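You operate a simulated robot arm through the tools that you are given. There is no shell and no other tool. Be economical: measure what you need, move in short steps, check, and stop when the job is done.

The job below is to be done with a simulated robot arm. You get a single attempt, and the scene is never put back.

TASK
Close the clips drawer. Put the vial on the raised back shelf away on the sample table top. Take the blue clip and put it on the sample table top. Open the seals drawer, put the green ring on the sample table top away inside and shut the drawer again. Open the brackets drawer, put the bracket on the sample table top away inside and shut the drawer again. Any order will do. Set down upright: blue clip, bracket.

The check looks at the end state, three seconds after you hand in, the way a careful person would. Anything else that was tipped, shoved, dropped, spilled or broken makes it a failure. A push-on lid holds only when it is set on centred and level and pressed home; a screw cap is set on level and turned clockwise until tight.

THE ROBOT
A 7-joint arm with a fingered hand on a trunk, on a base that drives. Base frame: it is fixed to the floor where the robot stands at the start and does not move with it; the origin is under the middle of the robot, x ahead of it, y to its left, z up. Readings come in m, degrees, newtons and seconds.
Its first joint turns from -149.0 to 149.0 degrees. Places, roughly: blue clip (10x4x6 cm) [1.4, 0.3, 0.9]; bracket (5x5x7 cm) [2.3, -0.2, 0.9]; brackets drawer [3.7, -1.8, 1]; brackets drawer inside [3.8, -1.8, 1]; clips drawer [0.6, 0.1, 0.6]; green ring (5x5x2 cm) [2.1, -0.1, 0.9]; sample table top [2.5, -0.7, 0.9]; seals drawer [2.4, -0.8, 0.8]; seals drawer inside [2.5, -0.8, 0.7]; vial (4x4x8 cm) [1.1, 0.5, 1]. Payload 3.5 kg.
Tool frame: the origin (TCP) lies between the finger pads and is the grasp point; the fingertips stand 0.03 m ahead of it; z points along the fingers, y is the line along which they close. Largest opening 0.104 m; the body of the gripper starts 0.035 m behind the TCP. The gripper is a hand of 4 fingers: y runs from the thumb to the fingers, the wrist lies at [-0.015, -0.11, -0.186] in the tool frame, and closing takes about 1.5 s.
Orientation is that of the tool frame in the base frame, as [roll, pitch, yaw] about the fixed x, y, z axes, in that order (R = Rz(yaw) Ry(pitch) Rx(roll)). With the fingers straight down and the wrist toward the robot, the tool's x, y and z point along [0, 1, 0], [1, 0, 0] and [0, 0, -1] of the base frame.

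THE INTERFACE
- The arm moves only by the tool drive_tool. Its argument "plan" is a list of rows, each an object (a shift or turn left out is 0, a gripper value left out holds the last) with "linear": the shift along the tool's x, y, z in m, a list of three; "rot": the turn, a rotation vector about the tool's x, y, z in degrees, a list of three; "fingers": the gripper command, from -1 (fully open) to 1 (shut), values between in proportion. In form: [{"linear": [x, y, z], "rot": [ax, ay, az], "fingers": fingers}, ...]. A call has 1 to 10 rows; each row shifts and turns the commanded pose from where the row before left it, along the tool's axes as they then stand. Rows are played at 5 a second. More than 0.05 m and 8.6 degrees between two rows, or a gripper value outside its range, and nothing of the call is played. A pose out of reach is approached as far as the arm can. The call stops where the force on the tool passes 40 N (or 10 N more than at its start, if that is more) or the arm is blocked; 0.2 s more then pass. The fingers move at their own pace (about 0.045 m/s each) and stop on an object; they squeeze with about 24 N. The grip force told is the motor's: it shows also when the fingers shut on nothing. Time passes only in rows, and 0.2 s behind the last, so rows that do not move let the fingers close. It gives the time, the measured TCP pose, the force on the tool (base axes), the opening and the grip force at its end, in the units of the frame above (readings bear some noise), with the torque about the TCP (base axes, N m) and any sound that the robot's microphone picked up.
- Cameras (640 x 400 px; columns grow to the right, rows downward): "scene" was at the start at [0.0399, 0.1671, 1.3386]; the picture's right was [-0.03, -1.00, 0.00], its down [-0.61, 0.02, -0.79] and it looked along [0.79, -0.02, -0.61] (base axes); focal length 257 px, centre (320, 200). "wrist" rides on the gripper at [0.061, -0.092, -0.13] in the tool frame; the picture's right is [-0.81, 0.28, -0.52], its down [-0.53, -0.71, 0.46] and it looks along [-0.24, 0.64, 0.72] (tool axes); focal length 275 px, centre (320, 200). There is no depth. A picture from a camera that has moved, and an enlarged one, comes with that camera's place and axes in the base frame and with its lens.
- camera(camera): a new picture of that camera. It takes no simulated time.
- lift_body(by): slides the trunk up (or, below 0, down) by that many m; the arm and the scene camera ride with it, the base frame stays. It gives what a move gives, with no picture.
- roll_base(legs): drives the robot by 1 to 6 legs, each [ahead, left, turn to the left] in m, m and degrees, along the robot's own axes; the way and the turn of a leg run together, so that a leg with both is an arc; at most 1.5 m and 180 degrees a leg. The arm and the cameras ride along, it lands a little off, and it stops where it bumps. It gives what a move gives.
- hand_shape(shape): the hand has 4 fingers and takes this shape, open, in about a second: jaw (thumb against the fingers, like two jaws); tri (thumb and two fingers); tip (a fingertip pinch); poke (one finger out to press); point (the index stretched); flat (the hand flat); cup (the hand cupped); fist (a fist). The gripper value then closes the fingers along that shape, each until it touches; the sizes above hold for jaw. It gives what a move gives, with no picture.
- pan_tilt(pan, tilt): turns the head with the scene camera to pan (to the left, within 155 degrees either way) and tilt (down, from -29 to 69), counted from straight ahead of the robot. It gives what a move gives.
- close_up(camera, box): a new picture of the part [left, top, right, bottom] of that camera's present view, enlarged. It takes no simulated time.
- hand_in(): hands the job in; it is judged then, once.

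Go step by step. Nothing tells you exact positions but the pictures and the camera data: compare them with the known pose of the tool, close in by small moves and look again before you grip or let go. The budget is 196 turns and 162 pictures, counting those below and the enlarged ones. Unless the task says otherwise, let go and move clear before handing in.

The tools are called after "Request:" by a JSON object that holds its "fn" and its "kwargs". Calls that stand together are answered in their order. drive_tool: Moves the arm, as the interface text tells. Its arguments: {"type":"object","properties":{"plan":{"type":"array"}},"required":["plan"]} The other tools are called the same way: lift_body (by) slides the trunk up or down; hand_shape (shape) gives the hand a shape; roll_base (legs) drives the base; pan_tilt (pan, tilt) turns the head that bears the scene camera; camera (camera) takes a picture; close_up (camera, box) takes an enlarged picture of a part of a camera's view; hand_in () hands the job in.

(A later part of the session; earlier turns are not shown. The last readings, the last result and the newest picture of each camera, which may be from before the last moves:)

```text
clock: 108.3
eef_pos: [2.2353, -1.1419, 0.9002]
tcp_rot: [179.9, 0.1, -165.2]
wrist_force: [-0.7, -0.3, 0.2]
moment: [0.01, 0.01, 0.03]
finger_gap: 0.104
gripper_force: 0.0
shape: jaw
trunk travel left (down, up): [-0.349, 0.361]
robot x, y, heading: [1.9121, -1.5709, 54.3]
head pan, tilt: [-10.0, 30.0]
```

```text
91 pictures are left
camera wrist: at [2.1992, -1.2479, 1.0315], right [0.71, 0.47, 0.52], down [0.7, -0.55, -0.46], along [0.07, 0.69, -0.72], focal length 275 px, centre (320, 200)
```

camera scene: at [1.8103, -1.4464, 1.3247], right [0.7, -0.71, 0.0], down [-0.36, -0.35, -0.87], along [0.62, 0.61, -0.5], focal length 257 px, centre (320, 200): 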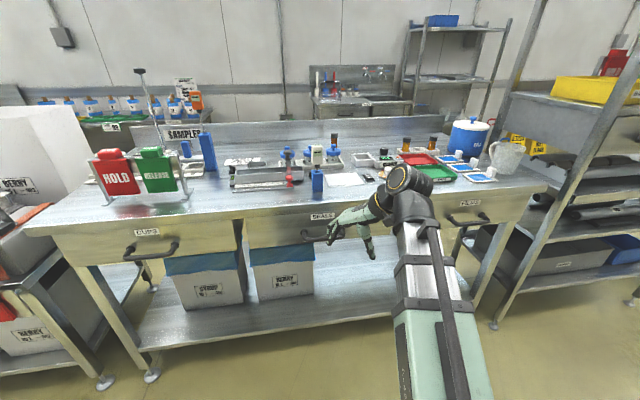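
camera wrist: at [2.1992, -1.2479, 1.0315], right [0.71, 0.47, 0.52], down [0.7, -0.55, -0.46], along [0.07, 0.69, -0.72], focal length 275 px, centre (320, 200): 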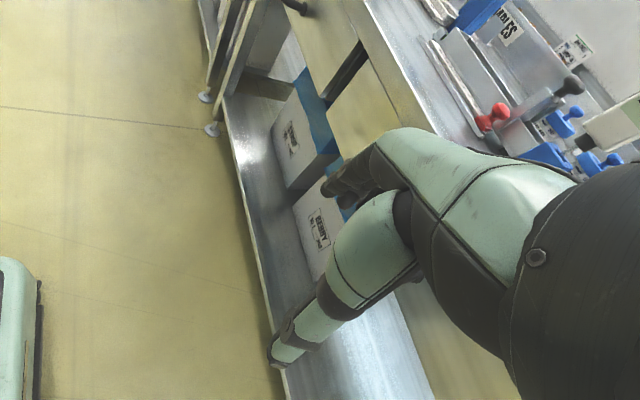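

The SEALS handle is around (2.29, −0.97, 0.80). I turn the hand square to the drawer and tilt it forward 50°, then look with the wrist camera.

Request:
{"fn": "drive_tool", "kwargs": {"plan": [{"rot": [0, 0, 8.4]}, {"rot": [0, 0, 8.4]}, {"rot": [0, 0, 8.4]}, {"rot": [0, 0, 8.4]}, {"rot": [0, 0, 8.4]}, {"rot": [0, 0, 8.0]}]}}

Request:
{"fn": "drive_tool", "kwargs": {"plan": [{"rot": [-8.4, 0, 0], "linear": [0, -0.015, 0]}, {"rot": [-8.4, 0, 0], "linear": [0, -0.015, 0]}, {"rot": [-8.4, 0, 0], "linear": [0, -0.015, 0]}, {"rot": [-8.4, 0, 0]}, {"rot": [-8.4, 0, 0]}, {"rot": [-8.4, 0, 0]}]}}

Request:
{"fn": "camera", "kwargs": {"camera": "wrist"}}

Request:
{"fn": "camera", "kwargs": {"camera": "scene"}}

```text
clock: 109.7
eef_pos: [2.2344, -1.1417, 0.9009]
tcp_rot: [179.9, 0.0, 144.5]
wrist_force: [0.5, 0.2, 0.8]
moment: [0.0, 0.02, 0.0]
finger_gap: 0.1037
gripper_force: 0.2
shape: jaw
trunk travel left (down, up): [-0.349, 0.361]
robot x, y, heading: [1.9122, -1.572, 54.4]
head pan, tilt: [-10.0, 30.0]
```

```text
clock: 111.1
eef_pos: [2.3094, -1.0665, 0.9767]
tcp_rot: [129.4, 0.1, 144.7]
wrist_force: [-0.1, 0.4, 0.7]
moment: [0.0, 0.01, 0.0]
finger_gap: 0.1037
gripper_force: 0.0
shape: jaw
out of reach, approached as far as the arm can: row 1, 2, 3, 4, 5, 6
trunk travel left (down, up): [-0.349, 0.361]
robot x, y, heading: [1.9099, -1.5731, 54.7]
head pan, tilt: [-10.0, 30.0]
```

```text
90 pictures are left
camera wrist: at [2.1687, -1.1625, 0.9895], right [0.53, -0.65, 0.54], down [0.38, -0.39, -0.84], along [0.76, 0.65, 0.04], focal length 275 px, centre (320, 200)
```

wrist: 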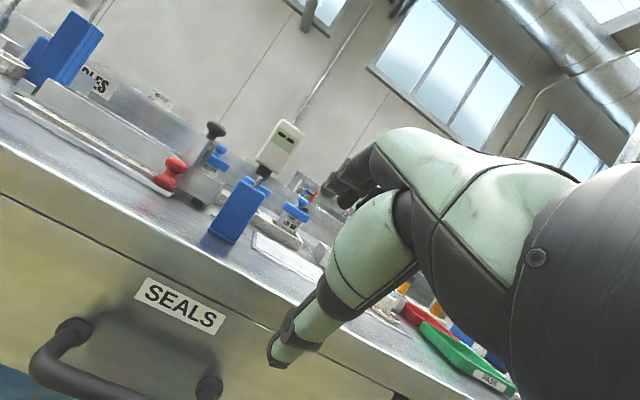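

```text
89 pictures are left
camera scene: at [1.8103, -1.4464, 1.3247], right [0.7, -0.72, 0.0], down [-0.36, -0.35, -0.87], along [0.62, 0.61, -0.5], focal length 257 px, centre (320, 200)
```

scene: 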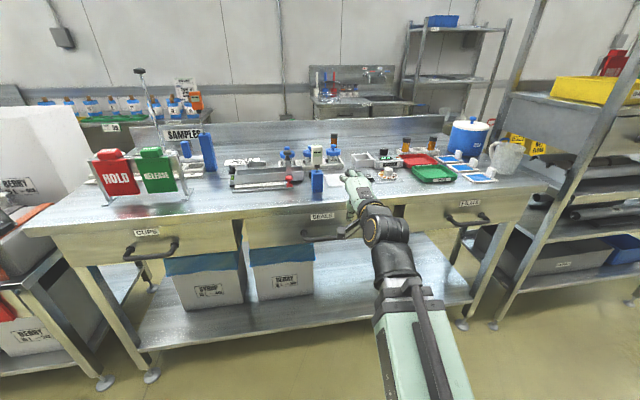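

That pose was too close for the arm. The handle runs u≈2.39–2.52 at z≈0.78. I back the robot 20 cm and approach again.

Request:
{"fn": "roll_base", "kwargs": {"legs": [[-0.2, 0, 0]]}}

Request:
{"fn": "drive_tool", "kwargs": {"plan": [{}]}}

Request:
{"fn": "camera", "kwargs": {"camera": "wrist"}}

```text
clock: 112.7
eef_pos: [2.1907, -1.2295, 0.9768]
tcp_rot: [129.6, 0.0, 144.9]
wrist_force: [-0.7, 0.4, -0.7]
moment: [0.0, 0.0, -0.02]
finger_gap: 0.1037
gripper_force: 0.0
shape: jaw
trunk travel left (down, up): [-0.349, 0.361]
robot x, y, heading: [1.7905, -1.7387, 54.4]
head pan, tilt: [-10.0, 30.0]
```

```text
clock: 113.1
eef_pos: [2.1916, -1.2305, 0.9776]
tcp_rot: [129.6, 0.1, 144.8]
wrist_force: [0.1, 0.8, -0.4]
moment: [0.0, -0.01, 0.01]
finger_gap: 0.1037
gripper_force: 0.0
shape: jaw
trunk travel left (down, up): [-0.349, 0.361]
robot x, y, heading: [1.7933, -1.7362, 54.6]
head pan, tilt: [-10.0, 30.0]
```

```text
88 pictures are left
camera wrist: at [2.0497, -1.3264, 0.9896], right [0.53, -0.65, 0.54], down [0.38, -0.39, -0.84], along [0.76, 0.65, 0.04], focal length 275 px, centre (320, 200)
```

wrist: 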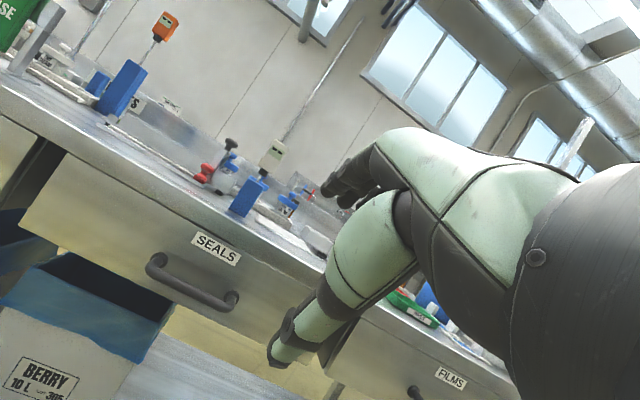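

I can see the whole handle now: bar centre about (2.297, −0.996, 0.79). I move to a staging point 12 cm short of it.

Request:
{"fn": "drive_tool", "kwargs": {"plan": [{"linear": [0.01, 0.0032, 0.0388]}, {"linear": [0.01, 0.0032, 0.0388]}, {"linear": [0.01, 0.0032, 0.0388]}, {"linear": [0.01, 0.0032, 0.0388]}, {"linear": [0.01, 0.0032, 0.0388]}]}}

Request:
{"fn": "camera", "kwargs": {"camera": "wrist"}}

Request:
{"fn": "close_up", "kwargs": {"camera": "scene", "box": [240, 150, 480, 300]}}

```text
clock: 114.3
eef_pos: [2.2414, -1.0712, 0.8661]
tcp_rot: [129.6, 0.0, 145.0]
wrist_force: [0.4, -0.5, -0.1]
moment: [0.0, 0.04, 0.04]
finger_gap: 0.1039
gripper_force: 0.1
shape: jaw
trunk travel left (down, up): [-0.349, 0.361]
robot x, y, heading: [1.7933, -1.7347, 54.4]
head pan, tilt: [-10.0, 30.0]
```

```text
87 pictures are left
camera wrist: at [2.1013, -1.1675, 0.8774], right [0.53, -0.65, 0.54], down [0.38, -0.39, -0.84], along [0.76, 0.65, 0.04], focal length 275 px, centre (320, 200)
```

wrist: 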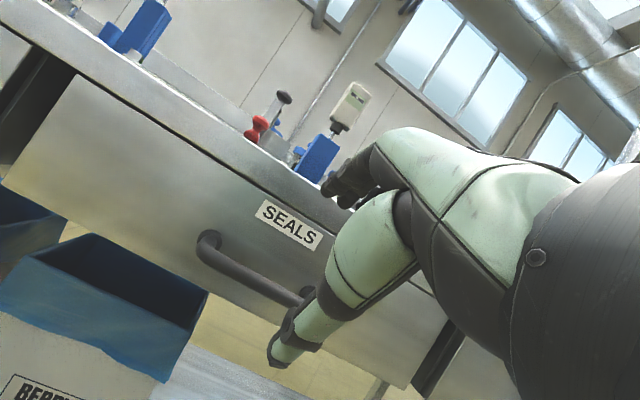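

```text
2.67 times, centred on (360, 225) of scene
camera zoom: at [1.6923, -1.6113, 1.3247], right [0.7, -0.71, 0.0], down [-0.36, -0.35, -0.87], along [0.62, 0.61, -0.5], focal length 686 px, centre (213, 133)
```

zoom: 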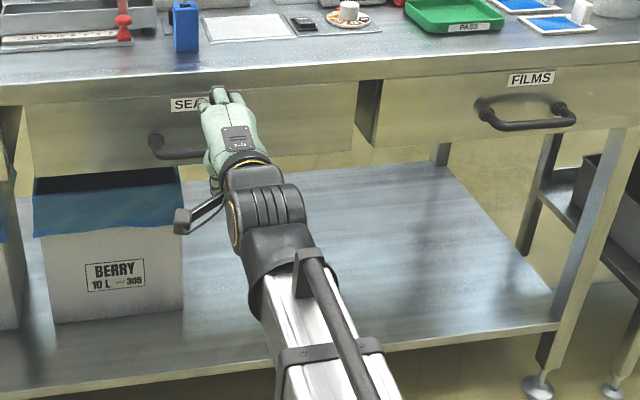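

The grasp line meets the bar nearly centred. I advance 10 cm along the fingers and look.

Request:
{"fn": "drive_tool", "kwargs": {"plan": [{"linear": [0, 0.001, 0.04]}, {"linear": [0, 0.001, 0.04]}, {"linear": [0, 0.001, 0.02]}]}}

Request:
{"fn": "camera", "kwargs": {"camera": "wrist"}}

Request:
{"fn": "close_up", "kwargs": {"camera": "scene", "box": [270, 160, 390, 235]}}

```text
clock: 115.1
eef_pos: [2.2869, -1.007, 0.8023]
tcp_rot: [129.5, 0.0, 145.0]
wrist_force: [0.2, -0.4, 0.0]
moment: [-0.01, -0.03, -0.01]
finger_gap: 0.1038
gripper_force: 0.2
shape: jaw
trunk travel left (down, up): [-0.349, 0.361]
robot x, y, heading: [1.7935, -1.7352, 54.7]
head pan, tilt: [-10.0, 30.0]
```

```text
85 pictures are left
camera wrist: at [2.1461, -1.1026, 0.8163], right [0.54, -0.65, 0.54], down [0.38, -0.39, -0.84], along [0.76, 0.65, 0.03], focal length 275 px, centre (320, 200)
```

wrist: 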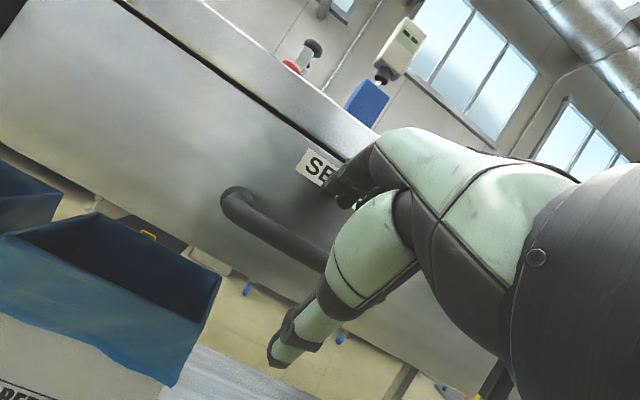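

```text
5.33 times, centred on (330, 198) of scene
camera zoom: at [1.6924, -1.6111, 1.3247], right [0.7, -0.71, 0.0], down [-0.36, -0.35, -0.87], along [0.62, 0.61, -0.5], focal length 1372 px, centre (267, 213)
```

zoom: 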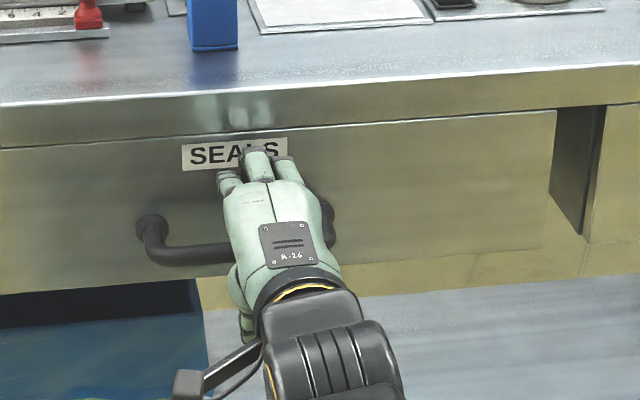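

The bar lies about 2 cm ahead of the TCP between thumb and fingers. I advance 1.8 cm and close.

Request:
{"fn": "drive_tool", "kwargs": {"plan": [{"linear": [0, 0.002, 0.018]}, {"fingers": 1}, {}, {}, {}, {}, {}, {}, {}]}}

Request:
{"fn": "camera", "kwargs": {"camera": "wrist"}}

```text
clock: 117.1
eef_pos: [2.2961, -0.9943, 0.7923]
tcp_rot: [129.9, 0.1, 145.1]
wrist_force: [-12.6, -17.6, -27.6]
moment: [-0.41, 0.27, 0.04]
finger_gap: 0.01
gripper_force: 24.3
shape: jaw
trunk travel left (down, up): [-0.349, 0.361]
robot x, y, heading: [1.7924, -1.7342, 54.5]
head pan, tilt: [-10.0, 30.0]
```

```text
83 pictures are left
camera wrist: at [2.155, -1.0899, 0.8049], right [0.54, -0.64, 0.54], down [0.37, -0.39, -0.84], along [0.76, 0.65, 0.03], focal length 275 px, centre (320, 200)
```

wrist: 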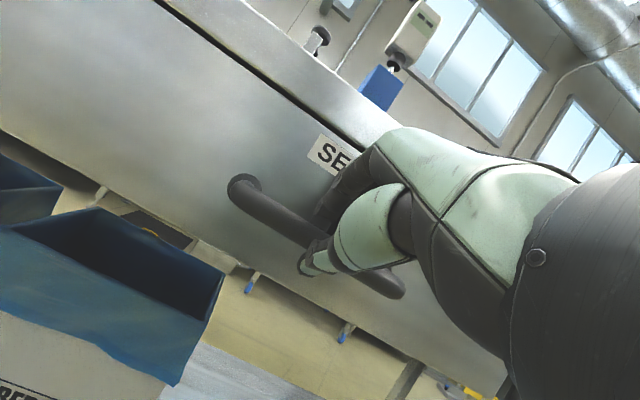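

The bar is gripped. I pull the drawer open by driving the base straight back, first 8 cm.

Request:
{"fn": "roll_base", "kwargs": {"legs": [[-0.08, 0, 0]]}}

Request:
{"fn": "camera", "kwargs": {"camera": "wrist"}}

```text
clock: 118.2
eef_pos: [2.2498, -1.0579, 0.7915]
tcp_rot: [129.8, 0.0, 145.1]
wrist_force: [-0.7, 0.9, -22.8]
moment: [-0.36, 0.24, 0.0]
finger_gap: 0.011
gripper_force: 24.3
shape: jaw
trunk travel left (down, up): [-0.349, 0.361]
robot x, y, heading: [1.7531, -1.8019, 54.4]
head pan, tilt: [-10.0, 30.0]
```

```text
82 pictures are left
camera wrist: at [2.109, -1.1543, 0.8055], right [0.54, -0.65, 0.54], down [0.38, -0.39, -0.84], along [0.76, 0.65, 0.03], focal length 275 px, centre (320, 200)
```

wrist: 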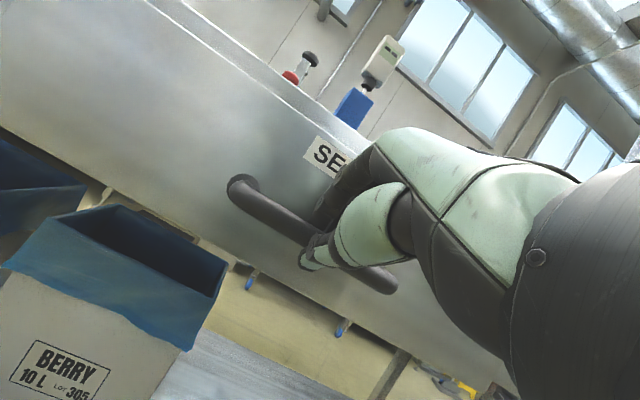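

The drawer is coming along. I pull another 16 cm.

Request:
{"fn": "roll_base", "kwargs": {"legs": [[-0.16, 0, 0]]}}

Request:
{"fn": "camera", "kwargs": {"camera": "scene"}}

```text
clock: 119.6
eef_pos: [2.1553, -1.1794, 0.7913]
tcp_rot: [129.9, 0.0, 144.8]
wrist_force: [4.4, -0.9, -19.0]
moment: [-0.22, 0.24, -0.05]
finger_gap: 0.0122
gripper_force: 23.9
shape: jaw
trunk travel left (down, up): [-0.349, 0.361]
robot x, y, heading: [1.6508, -1.9226, 54.4]
head pan, tilt: [-10.0, 30.0]
```

```text
81 pictures are left
camera scene: at [1.5552, -1.7827, 1.3264], right [0.7, -0.72, 0.01], down [-0.36, -0.36, -0.86], along [0.62, 0.6, -0.51], focal length 257 px, centre (320, 200)
```

scene: 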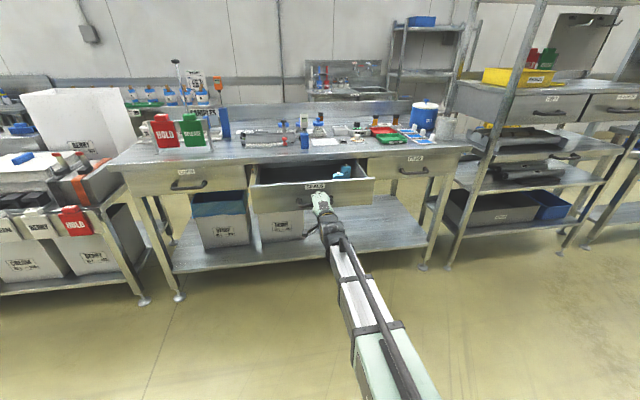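

The drawer is open about 23 cm. I release the handle, back off and rise.

Request:
{"fn": "drive_tool", "kwargs": {"plan": [{"fingers": -1}, {}, {}, {}, {}, {}, {"linear": [0, 0, -0.04]}, {"linear": [0, 0, -0.04]}, {"linear": [0, 0, -0.04]}]}}

Request:
{"fn": "lift_body", "kwargs": {"by": 0.35}}

Request:
{"fn": "camera", "kwargs": {"camera": "scene"}}

```text
clock: 121.6
eef_pos: [2.0984, -1.2656, 0.8782]
tcp_rot: [129.3, 0.0, 144.6]
wrist_force: [-0.9, 0.2, 0.3]
moment: [0.0, -0.02, -0.02]
finger_gap: 0.1039
gripper_force: 0.0
shape: jaw
trunk travel left (down, up): [-0.349, 0.361]
robot x, y, heading: [1.6501, -1.921, 54.3]
head pan, tilt: [-10.0, 30.0]
```

```text
clock: 125.0
eef_pos: [2.0981, -1.2644, 1.2268]
tcp_rot: [129.1, -0.1, 144.7]
wrist_force: [0.7, -1.2, 0.0]
moment: [-0.02, -0.04, 0.04]
finger_gap: 0.1037
gripper_force: 0.0
shape: jaw
trunk travel left (down, up): [-0.699, 0.011]
robot x, y, heading: [1.6532, -1.9248, 54.0]
head pan, tilt: [-10.0, 30.0]
```

```text
80 pictures are left
camera scene: at [1.5536, -1.7821, 1.6762], right [0.7, -0.72, 0.01], down [-0.36, -0.36, -0.86], along [0.62, 0.6, -0.51], focal length 257 px, centre (320, 200)
```

scene: 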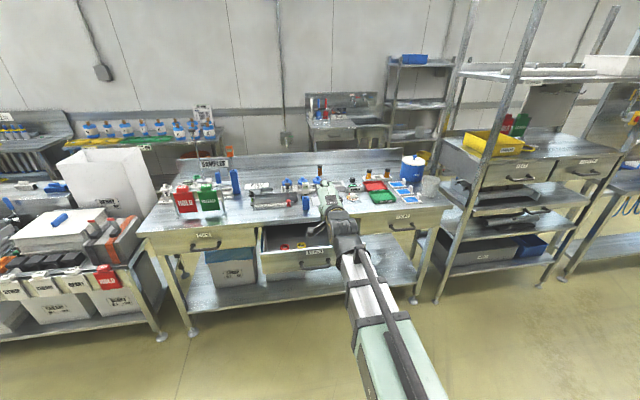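

Drawer open. I level the hand and drive to the left end of the sample table to approach the ring from its left, avoiding the upright rod on the gauge in front of it.

Request:
{"fn": "drive_tool", "kwargs": {"plan": [{"rot": [8.4, 0, 0]}, {"rot": [8.4, 0, 0]}, {"rot": [8.4, 0, 0]}, {"rot": [8.4, 0, 0]}, {"rot": [8.4, 0, 0]}, {"rot": [8.4, 0, 0]}]}}

Request:
{"fn": "roll_base", "kwargs": {"legs": [[0.55, 0.94, 0]]}}

Request:
{"fn": "pan_tilt", "kwargs": {"pan": -20, "tilt": 35}}

Request:
{"fn": "camera", "kwargs": {"camera": "scene"}}

Request:
{"fn": "close_up", "kwargs": {"camera": "scene", "box": [240, 100, 440, 225]}}

```text
clock: 126.4
eef_pos: [2.0989, -1.2651, 1.2293]
tcp_rot: [179.8, -0.1, 144.5]
wrist_force: [-0.6, 0.4, -0.6]
moment: [0.01, 0.01, 0.02]
finger_gap: 0.1037
gripper_force: 0.0
shape: jaw
trunk travel left (down, up): [-0.699, 0.011]
robot x, y, heading: [1.6523, -1.9225, 54.3]
head pan, tilt: [-10.0, 30.0]
```

```text
clock: 127.8
eef_pos: [2.0849, -1.2902, 1.2285]
tcp_rot: [179.5, -0.2, 144.4]
wrist_force: [-0.4, -0.3, 0.0]
moment: [0.04, -0.03, -0.01]
finger_gap: 0.104
gripper_force: 0.1
shape: jaw
trunk travel left (down, up): [-0.699, 0.011]
robot x, y, heading: [1.6291, -1.9424, 54.1]
head pan, tilt: [-10.0, 30.0]
stopped in leg 1: the robot was blocked; the commanded pose is now the measured one
```

```text
clock: 128.6
eef_pos: [2.0835, -1.2887, 1.2284]
tcp_rot: [179.5, -0.3, 144.5]
wrist_force: [-0.7, -0.7, -0.3]
moment: [-0.01, -0.01, -0.02]
finger_gap: 0.1039
gripper_force: 0.1
shape: jaw
trunk travel left (down, up): [-0.699, 0.011]
robot x, y, heading: [1.6323, -1.9398, 54.2]
head pan, tilt: [-20.0, 35.0]
```

```text
79 pictures are left
camera scene: at [1.5384, -1.8283, 1.667], right [0.56, -0.83, 0.0], down [-0.48, -0.32, -0.82], along [0.68, 0.46, -0.57], focal length 257 px, centre (320, 200)
```

scene: 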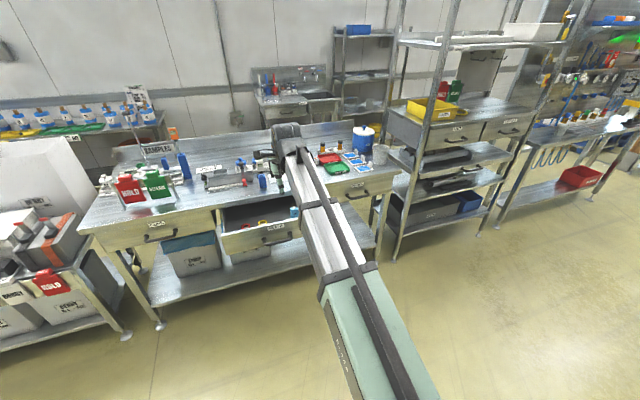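

```text
3.20 times, centred on (340, 162) of scene
camera zoom: at [1.5384, -1.8283, 1.667], right [0.56, -0.83, 0.0], down [-0.48, -0.32, -0.82], along [0.68, 0.46, -0.57], focal length 823 px, centre (256, 320)
```

zoom: 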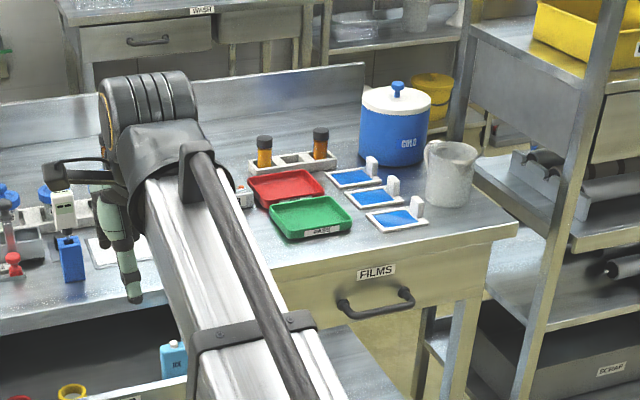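

Something on my left blocked the base. I look there.

Request:
{"fn": "pan_tilt", "kwargs": {"pan": 75, "tilt": 55}}

Request:
{"fn": "camera", "kwargs": {"camera": "scene"}}

Request:
{"fn": "pan_tilt", "kwargs": {"pan": 140, "tilt": 50}}

Request:
{"fn": "camera", "kwargs": {"camera": "scene"}}

```text
clock: 130.3
eef_pos: [2.0838, -1.2885, 1.2272]
tcp_rot: [179.5, -0.2, 144.3]
wrist_force: [-0.1, 0.4, -0.5]
moment: [0.02, 0.02, 0.02]
finger_gap: 0.1039
gripper_force: 0.1
shape: jaw
trunk travel left (down, up): [-0.699, 0.011]
robot x, y, heading: [1.6336, -1.9431, 54.1]
head pan, tilt: [75.0, 55.0]
```

```text
77 pictures are left
camera scene: at [1.4202, -1.821, 1.6387], right [0.78, 0.63, 0.0], down [0.51, -0.64, -0.57], along [-0.36, 0.45, -0.82], focal length 257 px, centre (320, 200)
```

scene: 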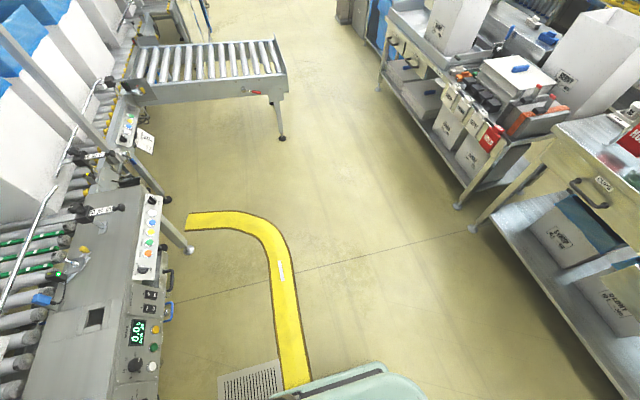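

```text
clock: 131.6
eef_pos: [2.0848, -1.2873, 1.2281]
tcp_rot: [179.5, -0.2, 144.4]
wrist_force: [0.2, 0.2, -0.3]
moment: [0.0, 0.0, -0.01]
finger_gap: 0.1038
gripper_force: 0.1
shape: jaw
trunk travel left (down, up): [-0.699, 0.011]
robot x, y, heading: [1.6272, -1.9449, 54.1]
head pan, tilt: [140.0, 50.0]
```

```text
76 pictures are left
camera scene: at [1.3908, -1.8957, 1.6452], right [-0.24, 0.97, 0.0], down [0.74, 0.18, -0.64], along [-0.62, -0.16, -0.77], focal length 257 px, centre (320, 200)
```

scene: 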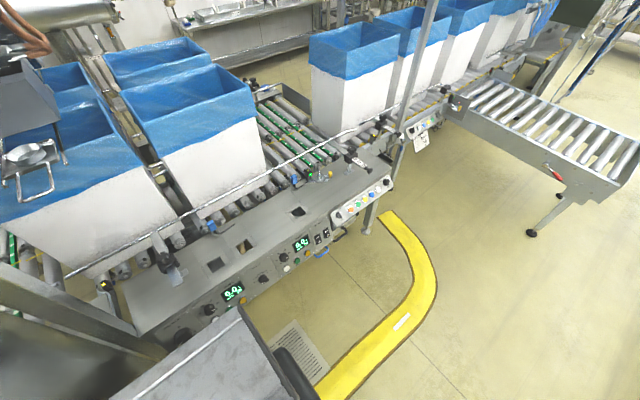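

Likely the rear is hooked near the machine behind. I drive straight ahead first, then left.

Request:
{"fn": "roll_base", "kwargs": {"legs": [[0.25, 0, 0]]}}

Request:
{"fn": "roll_base", "kwargs": {"legs": [[0, 0.95, 0]]}}

```text
clock: 133.4
eef_pos: [2.2318, -1.0868, 1.2272]
tcp_rot: [179.6, -0.3, 144.4]
wrist_force: [-0.1, -1.1, 0.2]
moment: [-0.02, 0.02, 0.02]
finger_gap: 0.1039
gripper_force: 0.0
shape: jaw
trunk travel left (down, up): [-0.699, 0.011]
robot x, y, heading: [1.7751, -1.7403, 54.1]
head pan, tilt: [140.0, 50.0]
```

```text
clock: 138.4
eef_pos: [1.469, -0.5302, 1.2284]
tcp_rot: [179.5, -0.2, 144.2]
wrist_force: [-1.3, 0.1, -1.2]
moment: [-0.01, -0.01, 0.0]
finger_gap: 0.1038
gripper_force: 0.1
shape: jaw
trunk travel left (down, up): [-0.699, 0.011]
robot x, y, heading: [1.0134, -1.1804, 53.7]
head pan, tilt: [140.0, 50.0]
```

Request:
{"fn": "roll_base", "kwargs": {"legs": [[0.45, 0, 0]]}}

Request:
{"fn": "pan_tilt", "kwargs": {"pan": -20, "tilt": 40}}

Request:
{"fn": "camera", "kwargs": {"camera": "scene"}}

Request:
{"fn": "camera", "kwargs": {"camera": "wrist"}}

```text
clock: 141.1
eef_pos: [1.7355, -0.1642, 1.227]
tcp_rot: [179.5, -0.1, 144.3]
wrist_force: [0.5, 0.4, 0.5]
moment: [-0.01, 0.04, -0.01]
finger_gap: 0.1039
gripper_force: 0.0
shape: jaw
trunk travel left (down, up): [-0.699, 0.011]
robot x, y, heading: [1.2799, -0.8131, 54.1]
head pan, tilt: [140.0, 50.0]
```

```text
clock: 143.6
eef_pos: [1.7349, -0.1658, 1.2291]
tcp_rot: [179.5, -0.2, 144.3]
wrist_force: [0.6, 0.2, 0.4]
moment: [0.01, -0.01, -0.01]
finger_gap: 0.1037
gripper_force: 0.2
shape: jaw
trunk travel left (down, up): [-0.699, 0.011]
robot x, y, heading: [1.28, -0.8153, 53.9]
head pan, tilt: [-20.0, 40.0]
```

```text
75 pictures are left
camera scene: at [1.1854, -0.7062, 1.6594], right [0.56, -0.83, 0.0], down [-0.53, -0.36, -0.77], along [0.64, 0.43, -0.64], focal length 257 px, centre (320, 200)
```

scene: 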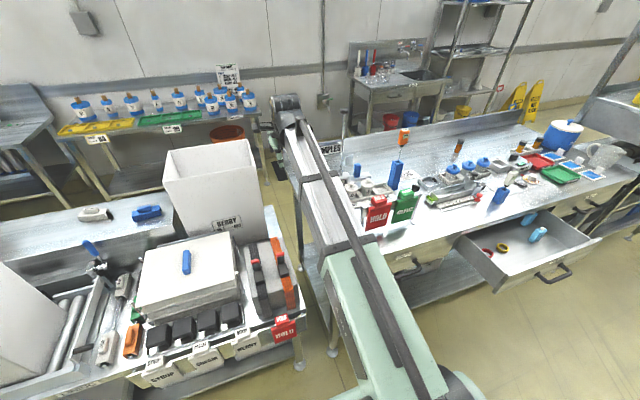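

```text
74 pictures are left
camera wrist: at [1.6315, -0.2062, 1.3584], right [0.82, -0.25, 0.52], down [0.02, -0.89, -0.46], along [0.57, 0.39, -0.72], focal length 275 px, centre (320, 200)
```

wrist: 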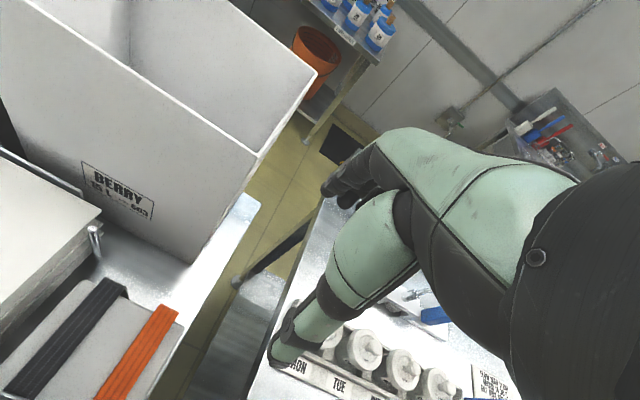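

The ring is hidden behind the hand here. I shift the hand right, drive 16 cm in, and turn the hand so its wrist lies on the left side.

Request:
{"fn": "drive_tool", "kwargs": {"plan": [{"linear": [-0.04, 0, 0]}, {"linear": [-0.04, 0, 0]}, {"linear": [-0.04, 0, 0]}, {"linear": [-0.03, 0, 0]}]}}

Request:
{"fn": "roll_base", "kwargs": {"legs": [[0.16, 0, 0]]}}

Request:
{"fn": "drive_tool", "kwargs": {"plan": [{"rot": [0, 0, 8.4]}, {"rot": [0, 0, 8.4]}, {"rot": [0, 0, 8.4]}, {"rot": [0, 0, 8.4]}, {"rot": [0, 0, 8.4]}]}}

Request:
{"fn": "camera", "kwargs": {"camera": "wrist"}}

Request:
{"fn": "camera", "kwargs": {"camera": "scene"}}

```text
clock: 144.6
eef_pos: [1.8566, -0.2537, 1.2265]
tcp_rot: [179.6, -0.3, 144.4]
wrist_force: [-0.2, 0.4, -1.1]
moment: [0.01, 0.02, 0.0]
finger_gap: 0.1039
gripper_force: 0.1
shape: jaw
trunk travel left (down, up): [-0.699, 0.011]
robot x, y, heading: [1.2794, -0.8163, 53.8]
head pan, tilt: [-20.0, 40.0]
```

```text
clock: 146.0
eef_pos: [1.9516, -0.1219, 1.2251]
tcp_rot: [179.6, -0.2, 144.3]
wrist_force: [-0.9, -0.4, 0.1]
moment: [-0.01, -0.02, -0.01]
finger_gap: 0.1035
gripper_force: 0.0
shape: jaw
trunk travel left (down, up): [-0.699, 0.011]
robot x, y, heading: [1.3761, -0.6856, 53.8]
head pan, tilt: [-20.0, 40.0]
```

```text
clock: 147.2
eef_pos: [1.9507, -0.1231, 1.2268]
tcp_rot: [179.9, -0.5, 102.2]
wrist_force: [-0.2, 0.4, 0.4]
moment: [-0.02, -0.01, -0.01]
finger_gap: 0.1035
gripper_force: 0.0
shape: jaw
trunk travel left (down, up): [-0.699, 0.011]
robot x, y, heading: [1.3715, -0.6879, 54.0]
head pan, tilt: [-20.0, 40.0]
```

```text
73 pictures are left
camera wrist: at [1.8488, -0.0849, 1.3571], right [0.44, -0.74, 0.51], down [-0.58, -0.67, -0.46], along [0.68, -0.1, -0.72], focal length 275 px, centre (320, 200)
```

wrist: 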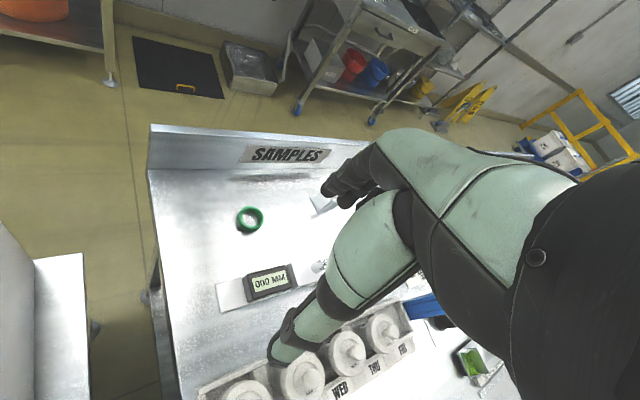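

```text
72 pictures are left
camera scene: at [1.2803, -0.576, 1.6593], right [0.56, -0.83, 0.0], down [-0.53, -0.36, -0.77], along [0.64, 0.43, -0.64], focal length 257 px, centre (320, 200)
```

scene: 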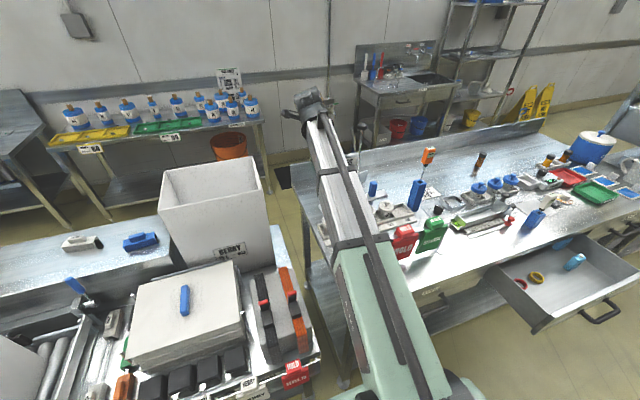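

The ring is at about (2.12, −0.062). I shift the hand away from the rod, strafe 8 cm right for reach, then re-check.

Request:
{"fn": "drive_tool", "kwargs": {"plan": [{"linear": [0.04, 0, 0]}, {"linear": [0.04, 0, 0]}]}}

Request:
{"fn": "roll_base", "kwargs": {"legs": [[0.02, -0.08, 0]]}}

Request:
{"fn": "camera", "kwargs": {"camera": "wrist"}}

Request:
{"fn": "close_up", "kwargs": {"camera": "scene", "box": [260, 70, 460, 195]}}

```text
clock: 147.8
eef_pos: [1.9339, -0.0436, 1.2269]
tcp_rot: [179.8, -0.5, 102.3]
wrist_force: [0.1, -0.4, 0.2]
moment: [0.01, 0.03, -0.01]
finger_gap: 0.104
gripper_force: 0.0
shape: jaw
trunk travel left (down, up): [-0.699, 0.011]
robot x, y, heading: [1.3756, -0.6868, 53.9]
head pan, tilt: [-20.0, 40.0]
```

```text
clock: 148.9
eef_pos: [2.0122, -0.0777, 1.2264]
tcp_rot: [179.8, -0.5, 102.2]
wrist_force: [-0.6, -0.1, -0.3]
moment: [-0.02, 0.07, 0.0]
finger_gap: 0.1035
gripper_force: 0.0
shape: jaw
trunk travel left (down, up): [-0.699, 0.011]
robot x, y, heading: [1.4523, -0.7184, 53.7]
head pan, tilt: [-20.0, 40.0]
```

```text
71 pictures are left
camera wrist: at [1.9104, -0.0387, 1.3581], right [0.44, -0.74, 0.51], down [-0.58, -0.67, -0.46], along [0.68, -0.09, -0.73], focal length 275 px, centre (320, 200)
```

wrist: 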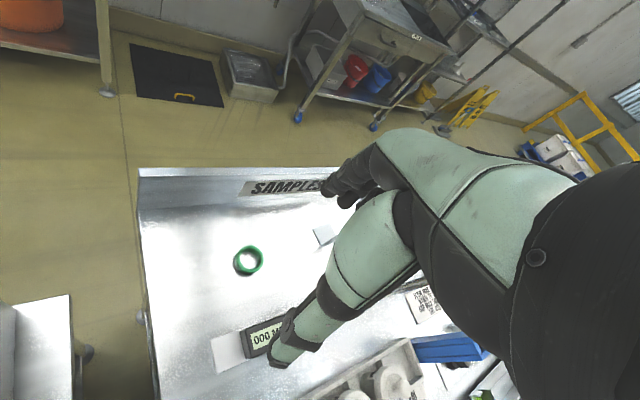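

```text
3.20 times, centred on (360, 132) of scene
camera zoom: at [1.359, -0.6081, 1.6595], right [0.56, -0.83, 0.0], down [-0.53, -0.36, -0.77], along [0.64, 0.43, -0.64], focal length 823 px, centre (192, 416)
```

zoom: 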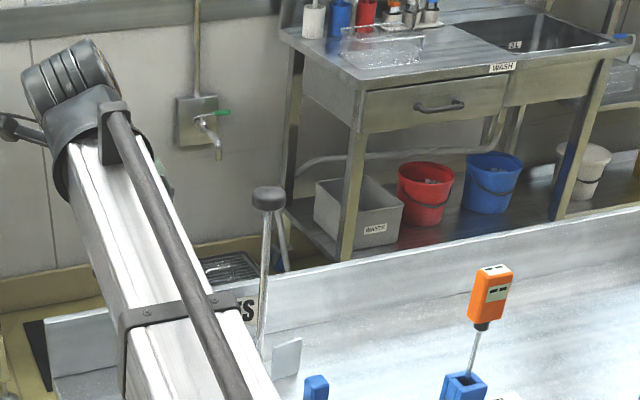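

The ring is at (2.117, −0.061). I move over it and descend to z≈1.0.

Request:
{"fn": "drive_tool", "kwargs": {"plan": [{"linear": [-0.003, 0.04, 0]}, {"linear": [-0.003, 0.04, 0]}, {"linear": [0, 0.026, 0]}, {"linear": [0, 0, 0.05]}, {"linear": [0, 0, 0.05]}, {"linear": [0, 0, 0.05]}, {"linear": [0, 0, 0.05]}, {"linear": [0, 0, 0.025]}]}}

Request:
{"fn": "camera", "kwargs": {"camera": "wrist"}}

Request:
{"fn": "close_up", "kwargs": {"camera": "scene", "box": [260, 70, 460, 195]}}

```text
clock: 150.7
eef_pos: [2.1161, -0.0572, 1.0029]
tcp_rot: [179.8, -0.6, 102.3]
wrist_force: [-0.2, 0.2, -0.2]
moment: [0.0, 0.0, 0.04]
finger_gap: 0.1039
gripper_force: 0.1
shape: jaw
trunk travel left (down, up): [-0.699, 0.011]
robot x, y, heading: [1.4516, -0.7173, 53.5]
head pan, tilt: [-20.0, 40.0]
```

```text
69 pictures are left
camera wrist: at [2.0145, -0.0196, 1.1328], right [0.44, -0.74, 0.51], down [-0.58, -0.67, -0.46], along [0.68, -0.09, -0.72], focal length 275 px, centre (320, 200)
```

wrist: 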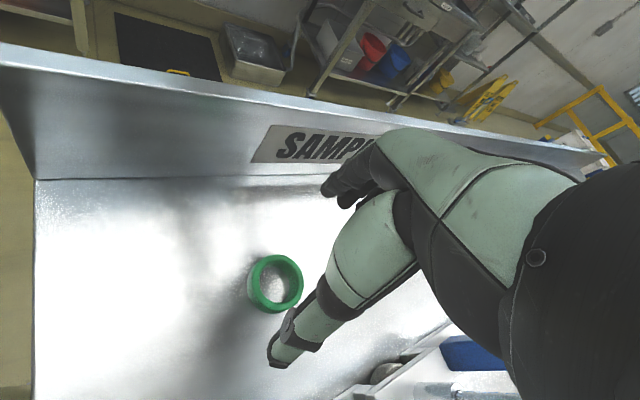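

```text
3.20 times, centred on (360, 132) of scene
camera zoom: at [1.3572, -0.6073, 1.6594], right [0.56, -0.83, 0.0], down [-0.53, -0.36, -0.77], along [0.64, 0.43, -0.64], focal length 823 px, centre (192, 416)
```

zoom: 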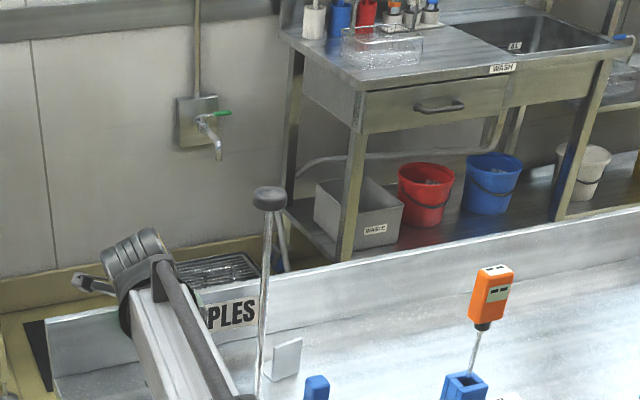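

Well aligned over the ring. I descend gently, checking for contact.

Request:
{"fn": "drive_tool", "kwargs": {"plan": [{"linear": [-0.002, -0.002, 0.03]}, {"linear": [0, 0, 0.025]}]}}

Request:
{"fn": "drive_tool", "kwargs": {"plan": [{"linear": [0, 0, 0.01]}]}}

Request:
{"fn": "drive_tool", "kwargs": {"plan": [{"linear": [0, 0, 0.006]}]}}

Request:
{"fn": "drive_tool", "kwargs": {"plan": [{"linear": [0, 0, 0.005]}]}}

Request:
{"fn": "camera", "kwargs": {"camera": "wrist"}}

```text
clock: 151.3
eef_pos: [2.1162, -0.059, 0.9476]
tcp_rot: [179.9, -0.5, 102.3]
wrist_force: [1.0, 0.4, 0.6]
moment: [0.02, 0.01, 0.02]
finger_gap: 0.1035
gripper_force: 0.0
shape: jaw
trunk travel left (down, up): [-0.699, 0.011]
robot x, y, heading: [1.4493, -0.7173, 53.8]
head pan, tilt: [-20.0, 40.0]
```

```text
clock: 151.7
eef_pos: [2.1155, -0.0581, 0.9367]
tcp_rot: [179.8, -0.5, 102.2]
wrist_force: [0.4, 0.1, 0.1]
moment: [0.01, 0.01, -0.03]
finger_gap: 0.104
gripper_force: 0.1
shape: jaw
trunk travel left (down, up): [-0.699, 0.011]
robot x, y, heading: [1.4494, -0.7198, 53.6]
head pan, tilt: [-20.0, 40.0]
```

```text
clock: 152.1
eef_pos: [2.1151, -0.0585, 0.9309]
tcp_rot: [179.8, -0.5, 102.3]
wrist_force: [-1.0, -0.1, 0.5]
moment: [0.01, 0.0, -0.05]
finger_gap: 0.1038
gripper_force: 0.0
shape: jaw
trunk travel left (down, up): [-0.699, 0.011]
robot x, y, heading: [1.4516, -0.7177, 53.6]
head pan, tilt: [-20.0, 40.0]
```

```text
clock: 152.5
eef_pos: [2.115, -0.0595, 0.9299]
tcp_rot: [179.6, -0.6, 102.2]
wrist_force: [-2.4, -0.9, 13.2]
moment: [0.01, -0.76, -0.03]
finger_gap: 0.1031
gripper_force: 0.1
shape: jaw
trunk travel left (down, up): [-0.699, 0.011]
robot x, y, heading: [1.4529, -0.7167, 53.9]
head pan, tilt: [-20.0, 40.0]
```

```text
67 pictures are left
camera wrist: at [2.012, -0.0215, 1.0599], right [0.44, -0.74, 0.51], down [-0.58, -0.67, -0.47], along [0.69, -0.09, -0.72], focal length 275 px, centre (320, 200)
```

wrist: 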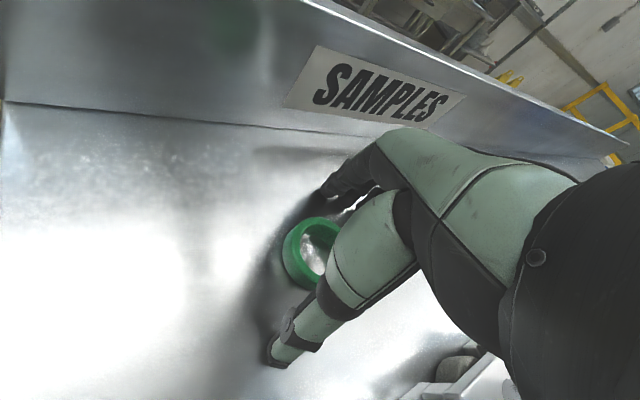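

Fingertips touched the table. I rise 4 mm and close on the ring.

Request:
{"fn": "drive_tool", "kwargs": {"plan": [{"linear": [0, 0, -0.006]}, {"fingers": 1}, {}, {}, {}, {}, {}, {}, {}]}}

Request:
{"fn": "camera", "kwargs": {"camera": "wrist"}}

```text
clock: 154.5
eef_pos: [2.1144, -0.0595, 0.9314]
tcp_rot: [179.8, -0.4, 102.3]
wrist_force: [0.0, 1.1, -0.8]
moment: [-0.06, 0.01, 0.01]
finger_gap: 0.0203
gripper_force: 23.9
shape: jaw
trunk travel left (down, up): [-0.699, 0.011]
robot x, y, heading: [1.4499, -0.7171, 53.7]
head pan, tilt: [-20.0, 40.0]
```

```text
66 pictures are left
camera wrist: at [2.0128, -0.021, 1.0635], right [0.44, -0.74, 0.51], down [-0.58, -0.67, -0.46], along [0.68, -0.09, -0.72], focal length 275 px, centre (320, 200)
```

wrist: 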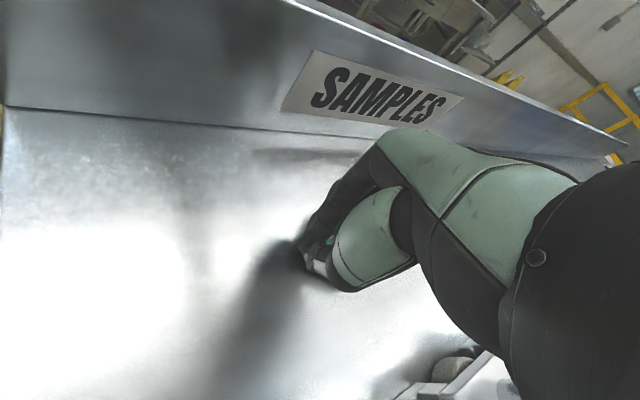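

Something is held (gap 2 cm, green visible in the grip). I lift and check.

Request:
{"fn": "drive_tool", "kwargs": {"plan": [{"linear": [0, 0, -0.02]}, {"linear": [0, 0, -0.04]}, {"linear": [0, 0, -0.05]}, {"linear": [0, 0, -0.05]}, {"linear": [0, 0, -0.05]}, {"linear": [0, 0, -0.05]}, {"linear": [0, 0, -0.04]}]}}

Request:
{"fn": "camera", "kwargs": {"camera": "wrist"}}

Request:
{"fn": "close_up", "kwargs": {"camera": "wrist", "box": [270, 190, 430, 290]}}

```text
clock: 156.1
eef_pos: [2.1147, -0.0612, 1.2335]
tcp_rot: [179.8, -0.6, 102.3]
wrist_force: [-0.4, 0.6, -0.2]
moment: [-0.02, 0.04, -0.02]
finger_gap: 0.0201
gripper_force: 24.2
shape: jaw
trunk travel left (down, up): [-0.699, 0.011]
robot x, y, heading: [1.456, -0.715, 53.7]
head pan, tilt: [-20.0, 40.0]
```

```text
65 pictures are left
camera wrist: at [2.0123, -0.0239, 1.3649], right [0.44, -0.74, 0.51], down [-0.58, -0.67, -0.46], along [0.68, -0.09, -0.72], focal length 275 px, centre (320, 200)
```

wrist: 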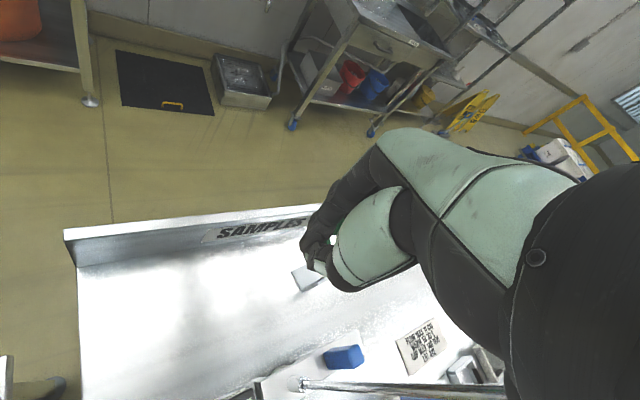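

```text
4.00 times, centred on (350, 240) of wrist
camera zoom: at [2.0123, -0.0239, 1.3649], right [0.44, -0.74, 0.51], down [-0.58, -0.67, -0.46], along [0.68, -0.09, -0.72], focal length 1101 px, centre (200, 40)
```

zoom: 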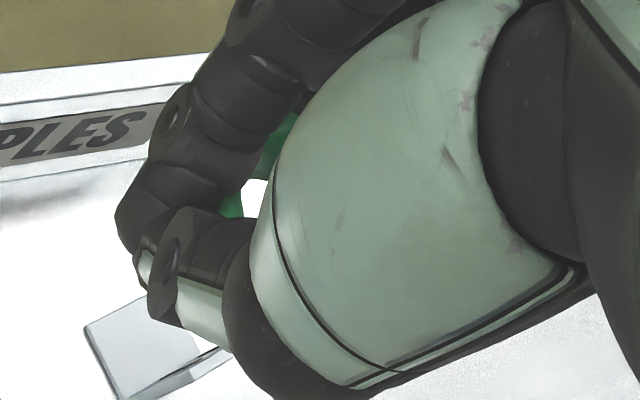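

The ring is held. I retract from the rod, back away from the table and go to the open drawer.

Request:
{"fn": "drive_tool", "kwargs": {"plan": [{"linear": [0, -0.04, 0]}, {"linear": [0, -0.04, 0]}, {"linear": [0, -0.03, 0]}]}}

Request:
{"fn": "roll_base", "kwargs": {"legs": [[-0.62, 0, 0], [0, -0.85, 0]]}}

Request:
{"fn": "pan_tilt", "kwargs": {"pan": 0, "tilt": 45}}

Request:
{"fn": "camera", "kwargs": {"camera": "scene"}}

Request:
{"fn": "camera", "kwargs": {"camera": "wrist"}}

```text
clock: 156.9
eef_pos: [2.0066, -0.0863, 1.2323]
tcp_rot: [179.8, -0.5, 102.1]
wrist_force: [0.3, 0.1, -0.6]
moment: [-0.02, 0.01, 0.02]
finger_gap: 0.0202
gripper_force: 23.9
shape: jaw
trunk travel left (down, up): [-0.699, 0.011]
robot x, y, heading: [1.4488, -0.72, 54.0]
head pan, tilt: [-20.0, 40.0]
```

```text
clock: 164.4
eef_pos: [2.3199, -1.0978, 1.2323]
tcp_rot: [179.8, -0.5, 101.7]
wrist_force: [0.2, -0.4, 0.5]
moment: [0.01, 0.04, 0.03]
finger_gap: 0.0203
gripper_force: 23.8
shape: jaw
trunk travel left (down, up): [-0.699, 0.011]
robot x, y, heading: [1.7567, -1.7234, 53.2]
head pan, tilt: [-20.0, 40.0]
```

```text
clock: 165.3
eef_pos: [2.3196, -1.0978, 1.232]
tcp_rot: [179.7, -0.4, 101.7]
wrist_force: [0.3, 0.5, -0.1]
moment: [0.0, 0.0, -0.02]
finger_gap: 0.0198
gripper_force: 24.1
shape: jaw
trunk travel left (down, up): [-0.699, 0.011]
robot x, y, heading: [1.7595, -1.7282, 53.6]
head pan, tilt: [0.0, 45.0]
```

```text
63 pictures are left
camera scene: at [1.6423, -1.5954, 1.6521], right [0.8, -0.6, 0.0], down [-0.42, -0.57, -0.71], along [0.42, 0.57, -0.71], focal length 257 px, centre (320, 200)
```

scene: 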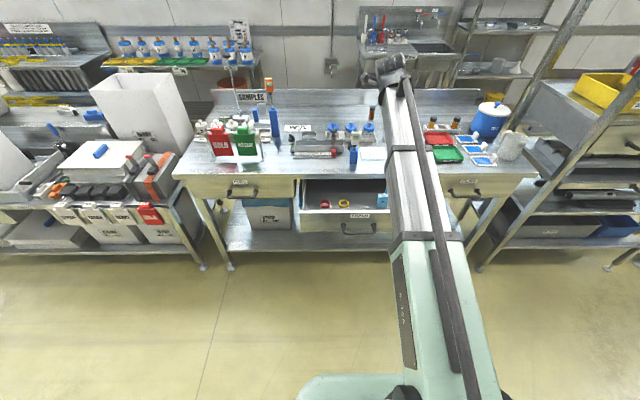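

```text
62 pictures are left
camera wrist: at [2.2179, -1.0593, 1.3631], right [0.43, -0.74, 0.51], down [-0.59, -0.66, -0.46], along [0.68, -0.1, -0.72], focal length 275 px, centre (320, 200)
```

wrist: 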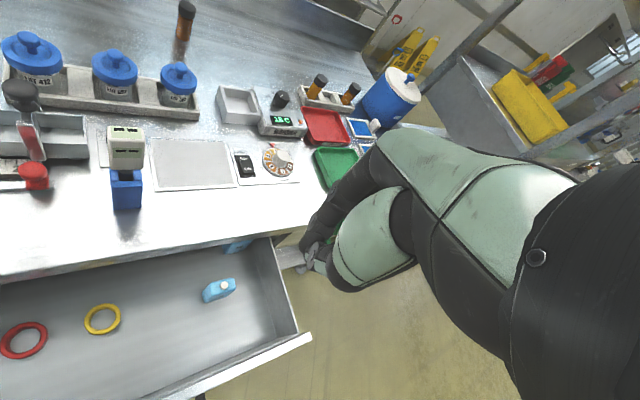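

The drawer has free floor between the yellow ring and the blue item, at about (2.29, −1.08). I turn the hand so it closes along the drawer's width, and lower the trunk.

Request:
{"fn": "drive_tool", "kwargs": {"plan": [{"rot": [0, 0, 8.0], "linear": [0.01, -0.01, 0]}, {"rot": [0, 0, 8.0]}, {"rot": [0, 0, 8.0]}, {"rot": [0, 0, 8.0]}, {"rot": [0, 0, 8.0]}, {"rot": [0, 0, 7.0]}]}}

Request:
{"fn": "lift_body", "kwargs": {"by": -0.3}}

Request:
{"fn": "camera", "kwargs": {"camera": "scene"}}

Request:
{"fn": "camera", "kwargs": {"camera": "wrist"}}

```text
clock: 166.7
eef_pos: [2.3078, -1.0911, 1.2327]
tcp_rot: [-179.7, -0.5, 54.7]
wrist_force: [-0.3, -0.9, -0.4]
moment: [0.0, 0.01, -0.01]
finger_gap: 0.0201
gripper_force: 24.3
shape: jaw
trunk travel left (down, up): [-0.699, 0.011]
robot x, y, heading: [1.7579, -1.7218, 53.1]
head pan, tilt: [0.0, 45.0]
```

```text
clock: 169.7
eef_pos: [2.3072, -1.0898, 0.9328]
tcp_rot: [-179.9, -0.5, 54.7]
wrist_force: [0.1, -0.1, 0.1]
moment: [0.02, -0.04, -0.04]
finger_gap: 0.0203
gripper_force: 24.2
shape: jaw
trunk travel left (down, up): [-0.399, 0.311]
robot x, y, heading: [1.7561, -1.722, 53.5]
head pan, tilt: [0.0, 45.0]
```

```text
61 pictures are left
camera scene: at [1.6422, -1.5954, 1.3521], right [0.8, -0.6, 0.0], down [-0.42, -0.57, -0.71], along [0.42, 0.57, -0.71], focal length 257 px, centre (320, 200)
```

scene: 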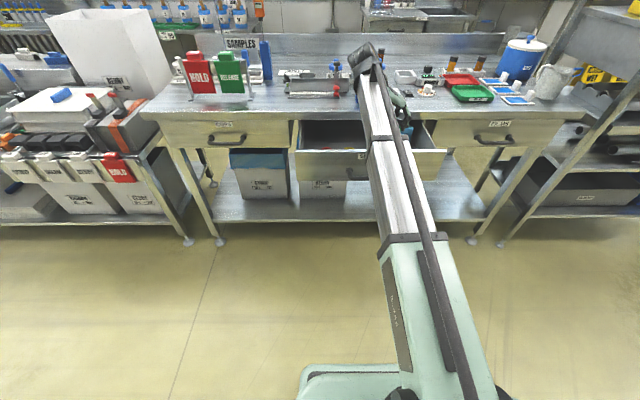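

```text
60 pictures are left
camera wrist: at [2.2688, -0.9901, 1.0639], right [-0.24, -0.83, 0.51], down [-0.89, -0.02, -0.46], along [0.39, -0.56, -0.73], focal length 275 px, centre (320, 200)
```

wrist: 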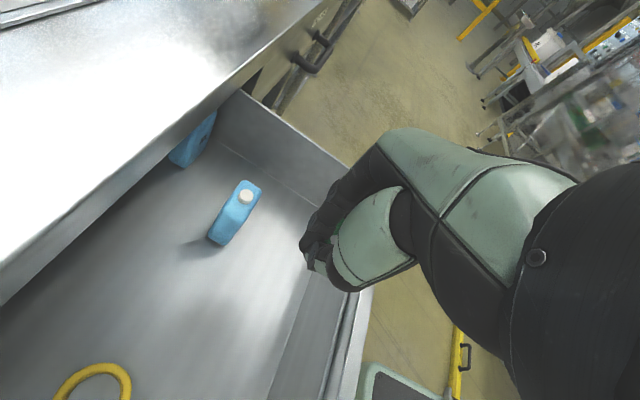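

The spot below the hand is clear drawer floor. I shift 1.5 cm inward and descend.

Request:
{"fn": "drive_tool", "kwargs": {"plan": [{"linear": [0.015, 0, 0]}, {"linear": [0, 0, 0.04]}, {"linear": [0, 0, 0.04]}, {"linear": [0, 0, 0.04]}]}}

Request:
{"fn": "camera", "kwargs": {"camera": "wrist"}}

Request:
{"fn": "close_up", "kwargs": {"camera": "scene", "box": [280, 30, 480, 155]}}

```text
clock: 170.7
eef_pos: [2.3167, -1.0771, 0.8105]
tcp_rot: [-179.7, -0.5, 54.7]
wrist_force: [-0.2, 0.4, -0.8]
moment: [0.01, 0.02, 0.02]
finger_gap: 0.0202
gripper_force: 23.8
shape: jaw
trunk travel left (down, up): [-0.399, 0.311]
robot x, y, heading: [1.7581, -1.7246, 53.3]
head pan, tilt: [0.0, 45.0]
```

```text
59 pictures are left
camera wrist: at [2.2776, -0.9766, 0.9432], right [-0.24, -0.83, 0.51], down [-0.89, -0.02, -0.46], along [0.39, -0.56, -0.73], focal length 275 px, centre (320, 200)
```

wrist: 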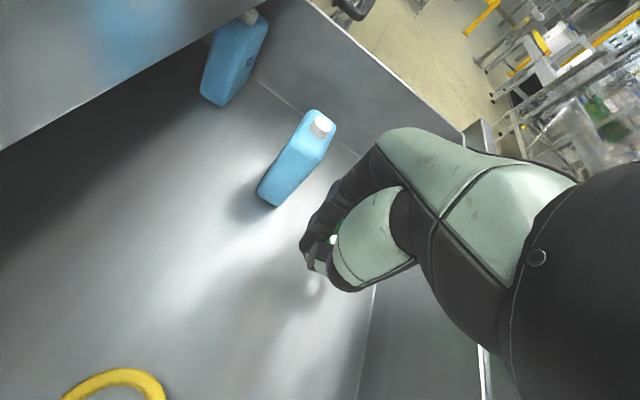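

```text
3.20 times, centred on (380, 92) of scene
camera zoom: at [1.6422, -1.5954, 1.3522], right [0.8, -0.6, 0.0], down [-0.42, -0.57, -0.71], along [0.42, 0.57, -0.71], focal length 823 px, centre (128, 544)
```

zoom: 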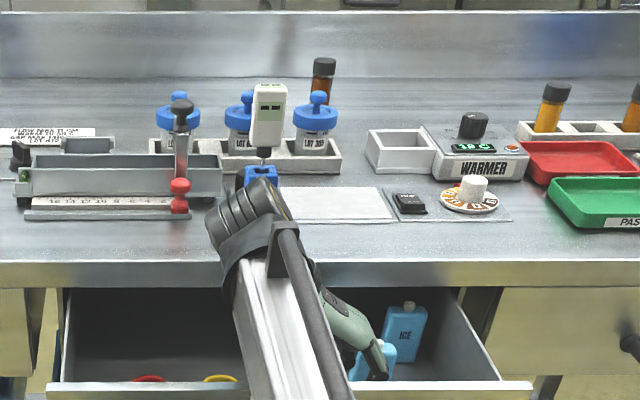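

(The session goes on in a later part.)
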